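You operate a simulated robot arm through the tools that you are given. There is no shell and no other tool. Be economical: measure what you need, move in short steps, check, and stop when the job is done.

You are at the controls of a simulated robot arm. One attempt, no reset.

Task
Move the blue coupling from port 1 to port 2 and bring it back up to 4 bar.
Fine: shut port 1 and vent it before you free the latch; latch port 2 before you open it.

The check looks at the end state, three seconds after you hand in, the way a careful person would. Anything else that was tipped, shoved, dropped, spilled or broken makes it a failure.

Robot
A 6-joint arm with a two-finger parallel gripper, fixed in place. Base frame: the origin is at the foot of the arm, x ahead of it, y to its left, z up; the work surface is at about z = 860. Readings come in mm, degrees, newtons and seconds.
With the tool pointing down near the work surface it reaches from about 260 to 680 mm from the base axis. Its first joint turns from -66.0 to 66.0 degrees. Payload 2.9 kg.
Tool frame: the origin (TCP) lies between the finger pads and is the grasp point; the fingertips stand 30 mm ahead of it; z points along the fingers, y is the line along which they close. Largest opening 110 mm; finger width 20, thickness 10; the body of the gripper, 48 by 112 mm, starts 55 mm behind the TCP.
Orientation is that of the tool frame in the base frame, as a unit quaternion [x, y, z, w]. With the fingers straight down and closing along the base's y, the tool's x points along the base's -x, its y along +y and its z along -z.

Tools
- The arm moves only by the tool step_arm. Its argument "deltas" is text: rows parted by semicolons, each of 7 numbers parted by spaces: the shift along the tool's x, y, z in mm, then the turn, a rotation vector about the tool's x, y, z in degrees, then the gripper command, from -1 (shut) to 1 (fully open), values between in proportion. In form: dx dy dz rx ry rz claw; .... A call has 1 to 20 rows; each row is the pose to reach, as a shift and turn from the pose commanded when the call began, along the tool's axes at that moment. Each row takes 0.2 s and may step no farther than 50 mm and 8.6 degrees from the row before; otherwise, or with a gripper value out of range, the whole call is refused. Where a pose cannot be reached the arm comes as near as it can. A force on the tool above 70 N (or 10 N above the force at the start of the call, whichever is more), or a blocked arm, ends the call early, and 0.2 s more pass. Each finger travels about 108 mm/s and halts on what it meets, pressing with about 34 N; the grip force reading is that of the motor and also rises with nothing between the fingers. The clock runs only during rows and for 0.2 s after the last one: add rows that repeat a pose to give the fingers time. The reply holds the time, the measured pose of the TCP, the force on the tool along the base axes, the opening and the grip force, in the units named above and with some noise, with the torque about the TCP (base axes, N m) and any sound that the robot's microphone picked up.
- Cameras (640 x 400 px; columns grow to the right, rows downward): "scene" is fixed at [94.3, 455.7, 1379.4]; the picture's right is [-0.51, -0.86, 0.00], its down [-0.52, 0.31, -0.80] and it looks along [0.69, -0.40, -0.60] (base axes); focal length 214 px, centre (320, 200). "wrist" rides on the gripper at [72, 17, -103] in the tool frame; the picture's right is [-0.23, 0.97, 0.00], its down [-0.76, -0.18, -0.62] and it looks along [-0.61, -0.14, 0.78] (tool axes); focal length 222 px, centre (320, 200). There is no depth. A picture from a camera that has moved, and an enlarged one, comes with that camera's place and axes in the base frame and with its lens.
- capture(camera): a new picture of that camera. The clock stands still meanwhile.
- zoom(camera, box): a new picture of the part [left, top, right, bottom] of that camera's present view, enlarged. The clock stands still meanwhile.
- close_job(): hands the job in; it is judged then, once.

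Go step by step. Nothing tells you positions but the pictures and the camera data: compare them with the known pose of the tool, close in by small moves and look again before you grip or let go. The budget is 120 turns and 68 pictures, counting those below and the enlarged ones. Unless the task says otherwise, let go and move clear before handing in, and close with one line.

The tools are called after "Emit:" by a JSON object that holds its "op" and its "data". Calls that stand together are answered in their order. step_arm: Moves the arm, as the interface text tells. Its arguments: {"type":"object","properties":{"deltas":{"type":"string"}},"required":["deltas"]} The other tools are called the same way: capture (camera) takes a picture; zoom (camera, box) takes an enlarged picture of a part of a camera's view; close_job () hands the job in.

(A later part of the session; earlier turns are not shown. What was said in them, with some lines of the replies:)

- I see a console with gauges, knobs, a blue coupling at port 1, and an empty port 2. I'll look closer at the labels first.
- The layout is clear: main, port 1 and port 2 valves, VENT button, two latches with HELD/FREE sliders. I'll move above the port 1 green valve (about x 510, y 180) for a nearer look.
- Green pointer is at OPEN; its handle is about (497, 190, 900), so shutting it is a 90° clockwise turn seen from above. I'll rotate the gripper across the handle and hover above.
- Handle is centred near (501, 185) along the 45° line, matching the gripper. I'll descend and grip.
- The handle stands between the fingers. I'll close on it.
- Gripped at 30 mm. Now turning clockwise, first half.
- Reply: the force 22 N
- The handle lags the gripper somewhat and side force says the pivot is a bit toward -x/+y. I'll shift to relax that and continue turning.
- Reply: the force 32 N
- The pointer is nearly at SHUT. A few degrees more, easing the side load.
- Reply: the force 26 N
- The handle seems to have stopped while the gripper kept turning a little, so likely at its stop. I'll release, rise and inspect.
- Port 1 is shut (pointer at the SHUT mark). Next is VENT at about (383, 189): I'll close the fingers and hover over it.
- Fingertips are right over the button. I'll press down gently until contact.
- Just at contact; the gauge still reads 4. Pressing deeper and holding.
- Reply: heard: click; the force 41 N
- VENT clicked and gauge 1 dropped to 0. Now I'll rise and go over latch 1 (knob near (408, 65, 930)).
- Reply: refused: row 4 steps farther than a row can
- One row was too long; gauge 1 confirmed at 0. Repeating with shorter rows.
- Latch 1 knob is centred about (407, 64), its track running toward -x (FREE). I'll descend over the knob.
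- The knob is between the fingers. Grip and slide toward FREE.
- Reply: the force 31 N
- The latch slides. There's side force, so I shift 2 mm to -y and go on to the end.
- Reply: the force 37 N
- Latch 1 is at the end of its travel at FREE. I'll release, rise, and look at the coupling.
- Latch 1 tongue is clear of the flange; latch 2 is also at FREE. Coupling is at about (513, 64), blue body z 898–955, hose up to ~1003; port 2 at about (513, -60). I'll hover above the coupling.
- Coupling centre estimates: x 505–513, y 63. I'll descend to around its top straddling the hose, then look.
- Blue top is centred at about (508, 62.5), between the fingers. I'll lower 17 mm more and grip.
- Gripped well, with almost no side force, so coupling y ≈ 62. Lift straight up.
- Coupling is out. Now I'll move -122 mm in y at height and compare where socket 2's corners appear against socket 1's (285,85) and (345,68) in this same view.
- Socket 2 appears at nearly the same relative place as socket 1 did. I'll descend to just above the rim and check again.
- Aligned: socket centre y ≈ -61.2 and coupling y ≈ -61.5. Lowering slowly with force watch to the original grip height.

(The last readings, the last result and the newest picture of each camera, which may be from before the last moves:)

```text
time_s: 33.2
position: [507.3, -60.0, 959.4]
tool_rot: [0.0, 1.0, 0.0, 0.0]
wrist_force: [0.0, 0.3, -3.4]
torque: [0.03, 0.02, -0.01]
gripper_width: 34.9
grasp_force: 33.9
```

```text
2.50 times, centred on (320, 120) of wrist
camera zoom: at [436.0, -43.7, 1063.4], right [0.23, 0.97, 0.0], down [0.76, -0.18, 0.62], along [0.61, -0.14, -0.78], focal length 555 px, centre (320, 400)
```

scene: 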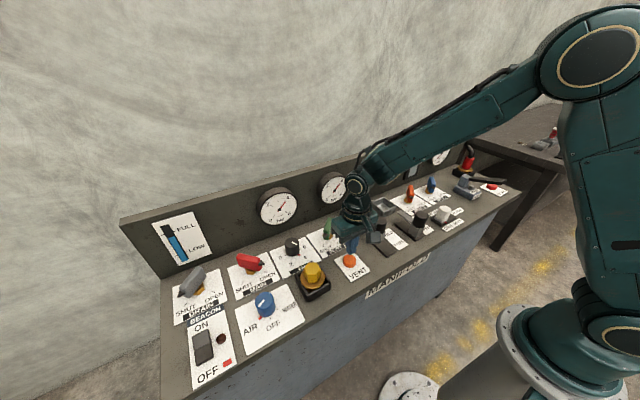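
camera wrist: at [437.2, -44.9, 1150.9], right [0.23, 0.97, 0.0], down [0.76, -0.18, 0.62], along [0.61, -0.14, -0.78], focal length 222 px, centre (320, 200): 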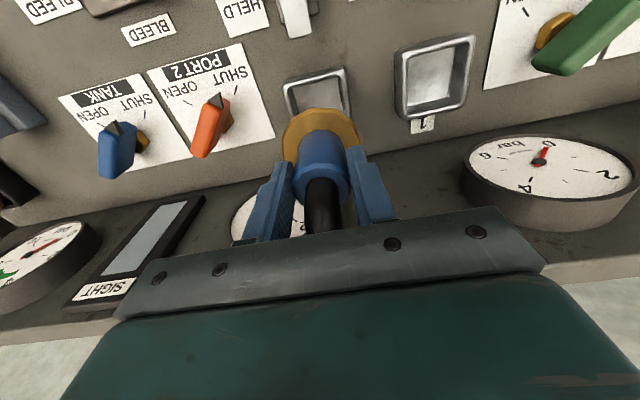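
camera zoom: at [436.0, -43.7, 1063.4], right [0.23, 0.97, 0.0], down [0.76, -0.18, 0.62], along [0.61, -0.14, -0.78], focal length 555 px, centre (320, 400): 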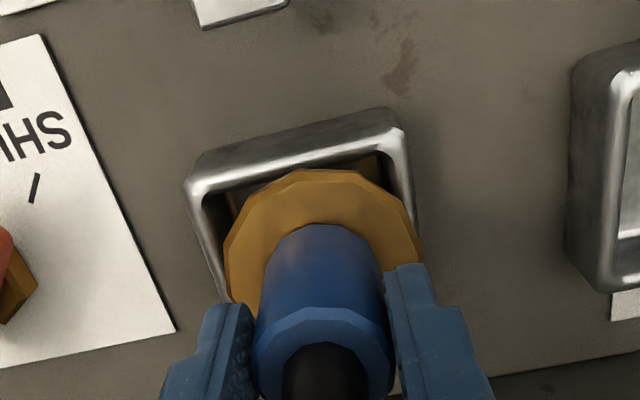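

It hangs about 2 mm above seat with no contact; compared with how it sat in port 1 it's ~1.5 mm too far +y and a few mm toward -x. I'll nudge it and seat it.

Emit:
{"op": "step_arm", "data": {"deltas": "-1 -1 0 0 0 0 -1; -2.5 -1.5 0 0 0 0 -1; -2.5 -1.5 1.5 0 0 0 -1; -2.5 -1.5 3 0 0 0 -1; -2.5 -1.5 3 0 0 0 -1"}}

Emit:
{"op": "zoom", "data": {"camera": "wrist", "box": [220, 40, 420, 200]}}

```text
time_s: 34.4
position: [511.1, -61.5, 957.6]
tool_rot: [0.001, 1.0, 0.0, 0.001]
wrist_force: [-5.0, -2.9, 15.5]
torque: [-0.35, 0.59, 0.02]
gripper_width: 35.0
grasp_force: 34.3
```

```text
2.50 times, centred on (320, 120) of wrist
camera zoom: at [438.1, -45.2, 1061.6], right [0.23, 0.97, 0.0], down [0.76, -0.18, 0.63], along [0.61, -0.14, -0.78], focal length 555 px, centre (320, 400)
```

zoom: 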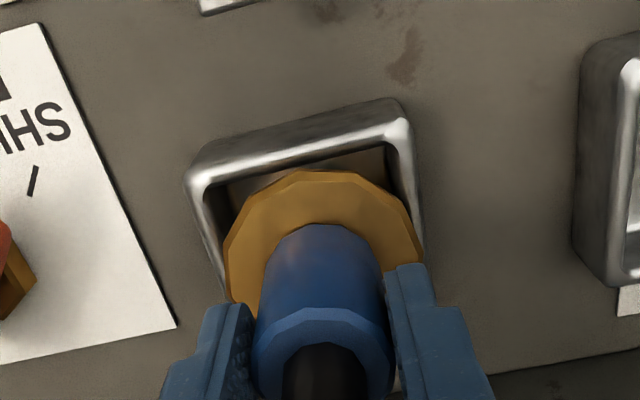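

It has seated (upward force, same height as in port 1). Release and rise to check.

Emit:
{"op": "step_arm", "data": {"deltas": "0 0 -1 0 0 0 -0.5; 0 0 -1 0 0 0 0.1; 0 0 -1 0 0 0 0.1; 0 0 -30 0 0 0 0.1; 0 0 -65 0 0 0 0.1; 0 0 -100 0 0 0 0.1; 40 0 -110 0 0 0 0.1; 80 0 -110 0 0 0 0.1; 80 0 -110 0 0 0 0.1"}}

Emit:
{"op": "capture", "data": {"camera": "wrist"}}

Emit:
{"op": "zoom", "data": {"camera": "scene", "box": [340, 150, 460, 240]}}

```text
time_s: 36.4
position: [429.2, -63.6, 1066.3]
tool_rot: [0.0, 1.0, 0.0, -0.001]
wrist_force: [0.5, -0.4, -0.6]
torque: [0.01, 0.02, 0.02]
gripper_width: 60.7
grasp_force: 0.0
```

```text
20 pictures are left
camera wrist: at [357.0, -46.4, 1170.5], right [0.23, 0.97, 0.0], down [0.76, -0.18, 0.62], along [0.61, -0.14, -0.78], focal length 222 px, centre (320, 200)
```

wrist: 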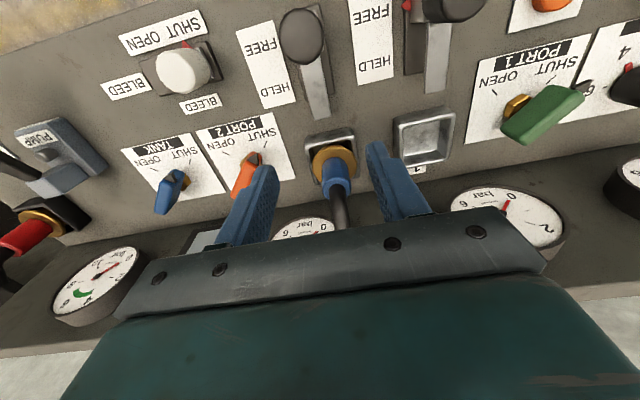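

```text
4.44 times, centred on (400, 195) of scene
camera zoom: at [94.3, 455.7, 1379.4], right [-0.51, -0.86, 0.0], down [-0.52, 0.31, -0.8], along [0.69, -0.4, -0.6], focal length 953 px, centre (-36, 222)
```

zoom: 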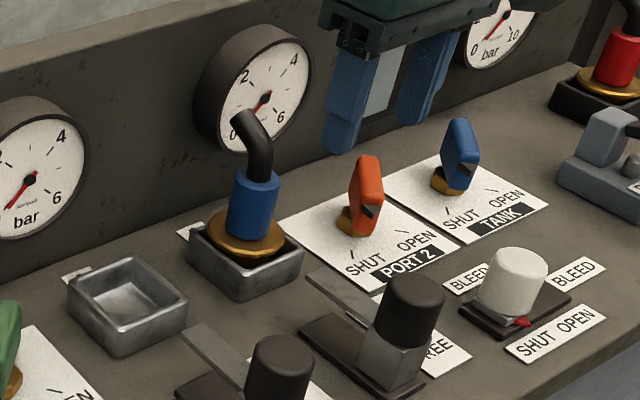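

The coupling sits well in port 2. Now over latch 2's knob at about (362, -61), and grip it.

Emit:
{"op": "step_arm", "data": {"deltas": "30 1 0 0 0 0 0.1; 66 1 20 0 0 0 0.1; 66 1 60 0 0 0 0.1; 66 1 100 0 0 0 0.1; 66 1 134 0 0 0 0.1; 66 1 134 0 0 0 0.1"}}

Emit:
{"op": "capture", "data": {"camera": "wrist"}}

```text
time_s: 37.8
position: [362.6, -61.7, 930.9]
tool_rot: [0.0, 1.0, 0.0, -0.001]
wrist_force: [-0.6, -0.3, 0.4]
torque: [0.01, 0.0, 0.01]
gripper_width: 60.4
grasp_force: 0.0
```

```text
18 pictures are left
camera wrist: at [290.8, -45.2, 1035.4], right [0.23, 0.97, 0.0], down [0.76, -0.18, 0.62], along [0.61, -0.14, -0.78], focal length 222 px, centre (320, 200)
```

wrist: 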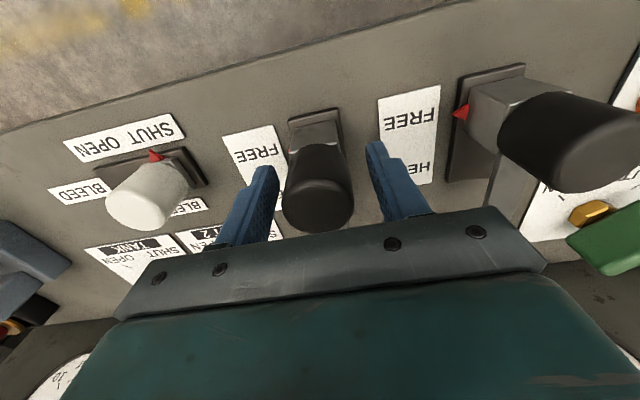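

Knob is between the fingers. Grip and slide +x toward HELD.

Emit:
{"op": "step_arm", "data": {"deltas": "0 -1 0 0 0 0 -0.5; 0 -1 0 0 0 0 -0.8; 0 -1 0 0 0 0 -0.8; -6 -1 0 0 0 0 -0.8; -12 -1 0 0 0 0 -0.8; -18 -1 0 0 0 0 -0.8; -24 -1 0 0 0 0 -0.8; -30 -1 0 0 0 0 -0.8; -36 -1 0 0 0 0 -0.8; -42 -1 0 0 0 0 -0.8; -46 -1 0 0 0 0 -0.8; -50 -1 0 0 0 0 -0.8"}}

Emit:
{"op": "zoom", "data": {"camera": "scene", "box": [340, 150, 460, 240]}}

```text
time_s: 40.4
position: [410.3, -62.5, 932.1]
tool_rot: [0.0, 1.0, 0.0, -0.008]
wrist_force: [-33.5, -5.3, 6.1]
torque: [-0.67, 0.28, -0.02]
gripper_width: 37.6
grasp_force: 45.0
```

```text
4.44 times, centred on (400, 195) of scene
camera zoom: at [93.4, 455.6, 1379.5], right [-0.51, -0.86, 0.0], down [-0.52, 0.31, -0.8], along [0.69, -0.4, -0.6], focal length 953 px, centre (-36, 222)
```

zoom: 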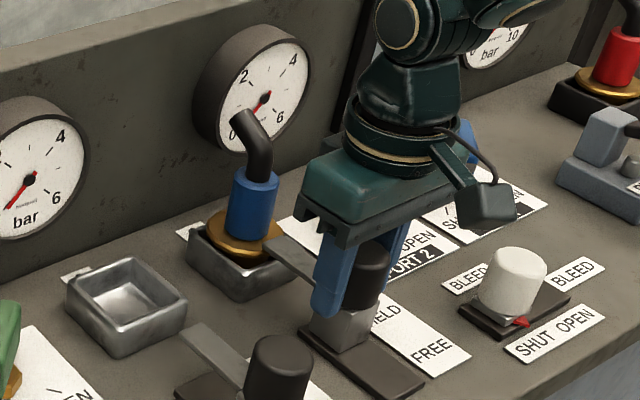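

Latch 2 is now over the flange at HELD. Release, rise, and go above the orange port 2 valve (about (500, -186)) with the gripper turned 45°.

Emit:
{"op": "step_arm", "data": {"deltas": "1 0 0 0 0 0 -0.3; 1 0 0 0 0 0 0.1; 1 0 0 0 0 0 0.1; 1 0 -45 0 0 0 0.1; 1 0 -90 0 0 0 0.1; 1 0 -125 0 0 0 0.1; -20 -30 -125 0 0 8 0.2; -40 -60 -125 0 0 16 0.2; -60 -90 -125 0 0 24 0.2; -80 -115 -125 0 0 32 0.2; -90 -125 -125 0 0 40 0.2; -90 -125 -110 0 0 45 0.2; -90 -125 -90 0 0 45 0.2; -90 -125 -90 0 0 45 0.2"}}

Emit:
{"op": "capture", "data": {"camera": "wrist"}}

Emit:
{"op": "zoom", "data": {"camera": "scene", "box": [340, 140, 480, 240]}}

```text
time_s: 43.4
position: [505.5, -187.0, 1021.4]
tool_rot: [0.383, 0.924, 0.0, 0.0]
wrist_force: [0.4, 0.6, 0.1]
torque: [0.0, -0.01, 0.02]
gripper_width: 66.6
grasp_force: 0.0
```

```text
16 pictures are left
camera wrist: at [466.0, -124.7, 1125.7], right [0.85, 0.53, 0.0], down [0.41, -0.66, 0.62], along [0.33, -0.53, -0.78], focal length 222 px, centre (320, 200)
```

wrist: 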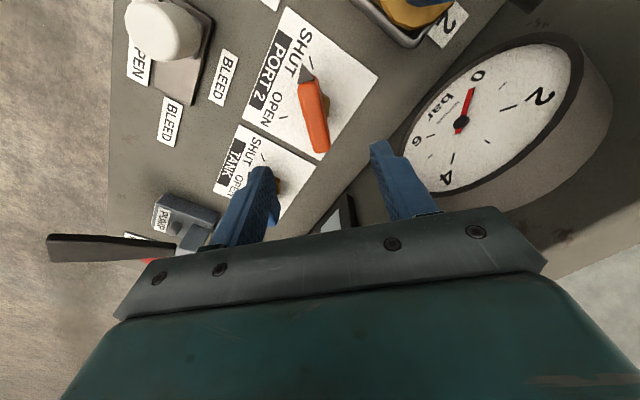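

```text
4.00 times, centred on (410, 190) of scene
camera zoom: at [94.3, 455.7, 1379.4], right [-0.51, -0.86, 0.0], down [-0.52, 0.31, -0.8], along [0.69, -0.4, -0.6], focal length 858 px, centre (-40, 240)
```

zoom: 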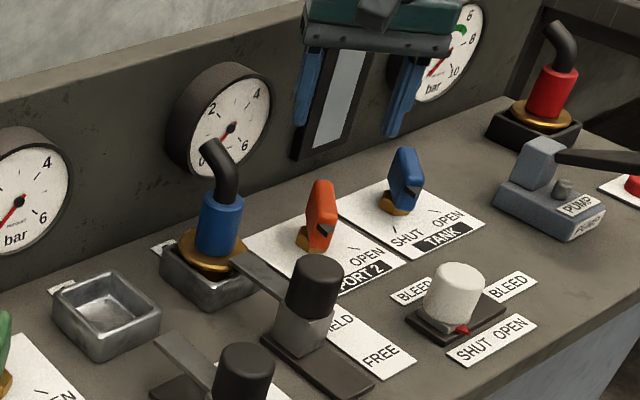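

Orange handle is centred at about (499, -189). Descending around it.

Emit:
{"op": "step_arm", "data": {"deltas": "3.2 -5.5 20 0 0 0 0.2; 3.2 -5.5 50 0 0 0 0.2; 3.2 -5.5 85 0 0 0 0.2; 3.2 -5.5 105 0 0 0 0.2; 3.2 -5.5 116 0 0 0 0.2; 3.2 -5.5 116 0 0 0 0.2"}}

Emit:
{"op": "capture", "data": {"camera": "wrist"}}

```text
time_s: 44.8
position: [497.1, -188.6, 908.0]
tool_rot: [0.383, 0.924, 0.0, 0.0]
wrist_force: [-0.2, -0.1, 0.3]
torque: [0.01, -0.01, 0.02]
gripper_width: 65.8
grasp_force: 0.1
```

```text
14 pictures are left
camera wrist: at [458.8, -125.5, 1011.2], right [0.85, 0.53, 0.0], down [0.41, -0.66, 0.62], along [0.33, -0.53, -0.78], focal length 222 px, centre (320, 200)
```

wrist: 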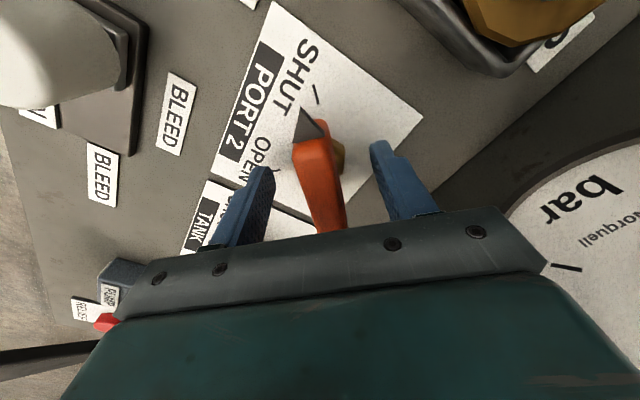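

Handle is between the fingers. Grip and turn counter-clockwise, first half.

Emit:
{"op": "step_arm", "data": {"deltas": "0 -1 0 0 0 0 -0.5; 0 -1 0 0 0 0 -1; 0 -1 0 0 0 0 -1; 0 -1 0 0 0 -8 -1; 0 -1 0 0 0 -16 -1; 0 -1 0 0 0 -24 -1; 0 -1 0 0 0 -32 -1; 0 -1 0 0 0 -40 -1; 0 -1 0 0 0 -45 -1"}}

Emit:
{"op": "capture", "data": {"camera": "wrist"}}

```text
time_s: 46.8
position: [498.4, -187.6, 908.7]
tool_rot: [-0.003, 1.0, 0.0, 0.002]
wrist_force: [-0.8, 22.6, 31.9]
torque: [-0.16, 0.55, 0.02]
gripper_width: 19.1
grasp_force: 44.7
```

```text
13 pictures are left
camera wrist: at [426.1, -171.8, 1012.3], right [0.22, 0.98, 0.0], down [0.76, -0.17, 0.63], along [0.61, -0.14, -0.78], focal length 222 px, centre (320, 200)
```

wrist: 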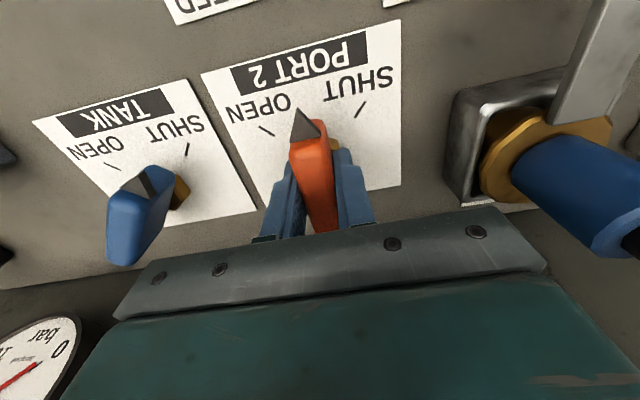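

Following well. Easing 2 mm up and 1.5 mm +y, then turning the rest.

Emit:
{"op": "step_arm", "data": {"deltas": "0 1.5 -2 0 0 -8 -1; 0 1.5 -2 0 0 -16 -1; 0 1.5 -2 0 0 -24 -1; 0 1.5 -2 0 0 -32 -1; 0 1.5 -2 0 0 -40 -1; 0 1.5 -2 0 0 -47 -1; 0 1.5 -2 0 0 -51 -1; 0 1.5 -2 0 0 -51 -1"}}

Emit:
{"op": "capture", "data": {"camera": "wrist"}}

Emit:
{"op": "zoom", "data": {"camera": "scene", "box": [320, 140, 480, 240]}}

```text
time_s: 48.6
position: [499.3, -187.9, 907.4]
tool_rot: [-0.43, 0.903, 0.0, 0.001]
wrist_force: [12.9, 3.1, 12.5]
torque: [0.33, -0.04, -1.15]
gripper_width: 20.5
grasp_force: 44.9
```

```text
12 pictures are left
camera wrist: at [439.7, -235.0, 1012.4], right [-0.61, 0.79, 0.0], down [0.62, 0.48, 0.62], along [0.49, 0.38, -0.78], focal length 222 px, centre (320, 200)
```

wrist: 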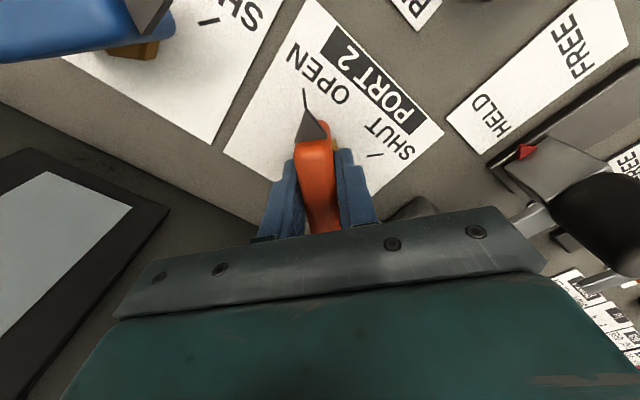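

```text
4.00 times, centred on (400, 190) of scene
camera zoom: at [94.4, 455.8, 1379.3], right [-0.51, -0.86, 0.0], down [-0.52, 0.31, -0.8], along [0.69, -0.41, -0.6], focal length 858 px, centre (0, 240)
```

zoom: 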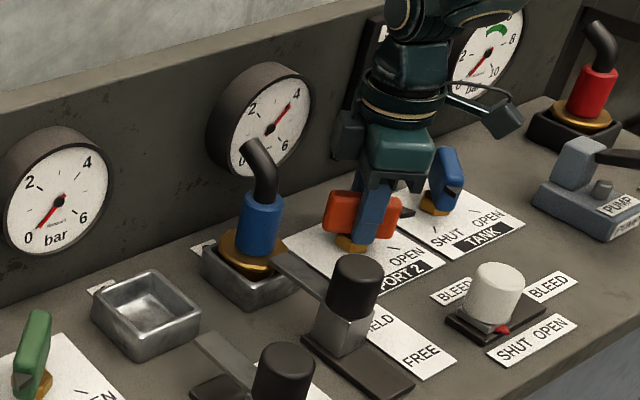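

Pointer is on OPEN and gauge 2 rises to about 4 bar. Release and rise clear, then check.

Emit:
{"op": "step_arm", "data": {"deltas": "0 0 0 0 0 0 -0.5; 0 0 0 0 0 0 0; 0 0 0 0 0 0 0.2; 0 0 -40 0 0 0 0.2; 0 0 -80 0 0 0 0.2; 0 0 -120 0 0 0 0.2; 0 0 -160 0 0 8 0.2; 0 0 -200 0 0 16 0.2; 0 0 -230 0 0 24 0.2; 0 0 -230 0 0 32 0.2; 0 0 -230 0 0 40 0.2; 0 0 -230 0 0 48 0.2"}}

Emit:
{"op": "zoom", "data": {"camera": "scene", "box": [320, 140, 480, 240]}}

Emit:
{"op": "zoom", "data": {"camera": "scene", "box": [375, 150, 407, 182]}}

Emit:
{"op": "capture", "data": {"camera": "scene"}}

Emit:
{"op": "capture", "data": {"camera": "wrist"}}

```text
time_s: 51.2
position: [497.4, -187.2, 1139.1]
tool_rot: [-0.025, 1.0, 0.0, -0.001]
wrist_force: [-0.3, 0.3, 0.7]
torque: [0.0, 0.02, 0.03]
gripper_width: 65.8
grasp_force: 0.0
```

```text
4.00 times, centred on (400, 190) of scene
camera zoom: at [94.3, 455.7, 1379.4], right [-0.51, -0.86, 0.0], down [-0.52, 0.31, -0.8], along [0.69, -0.4, -0.6], focal length 858 px, centre (0, 240)
```

zoom: 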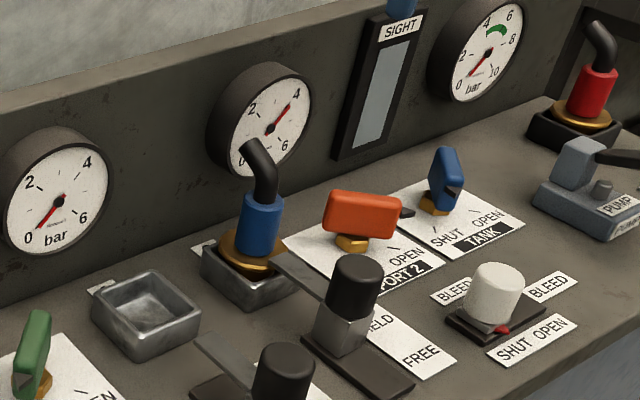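

```text
12.50 times, centred on (391, 166) of scene
camera zoom: at [94.3, 455.7, 1379.4], right [-0.51, -0.86, 0.0], down [-0.52, 0.31, -0.8], along [0.69, -0.4, -0.6], focal length 2681 px, centre (-568, 625)
```

zoom: 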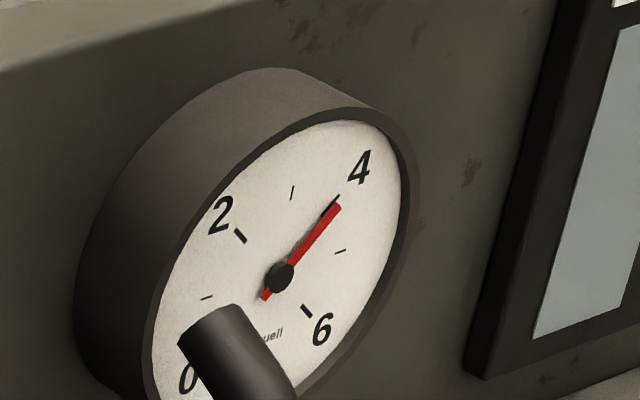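

```text
8 pictures are left
```

scene: 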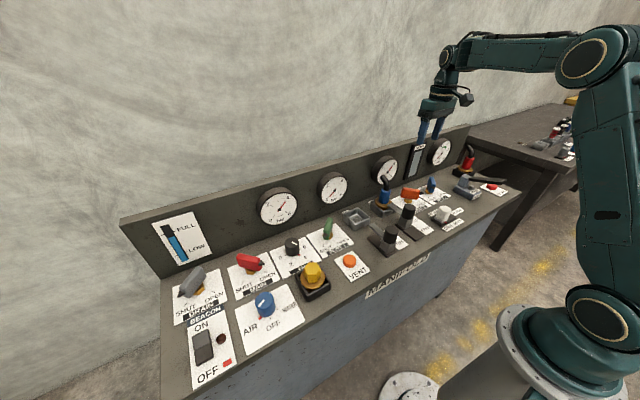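

```text
7 pictures are left
camera wrist: at [425.0, -174.6, 1242.6], right [0.18, 0.98, 0.0], down [0.77, -0.14, 0.62], along [0.61, -0.11, -0.78], focal length 222 px, centre (320, 200)
```

wrist: 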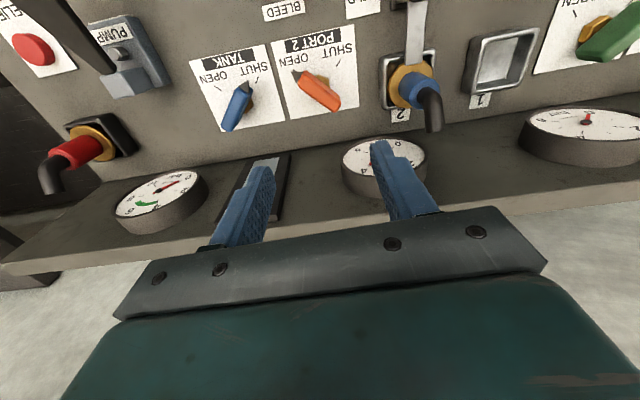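

Gauge 2 reads 4 bar with the coupling seated and latched in port 2. Port 1 is shut at 0 bar, nothing else has moved and the arm is clear, so I'm handing in.

Emit:
{"op": "close_job", "data": {}}

```text
The job is handed in.
```

The blue coupling is now in port 2, latched, with the valve open and gauge 2 reading 4 bar; port 1 was shut and vented before I freed its latch.
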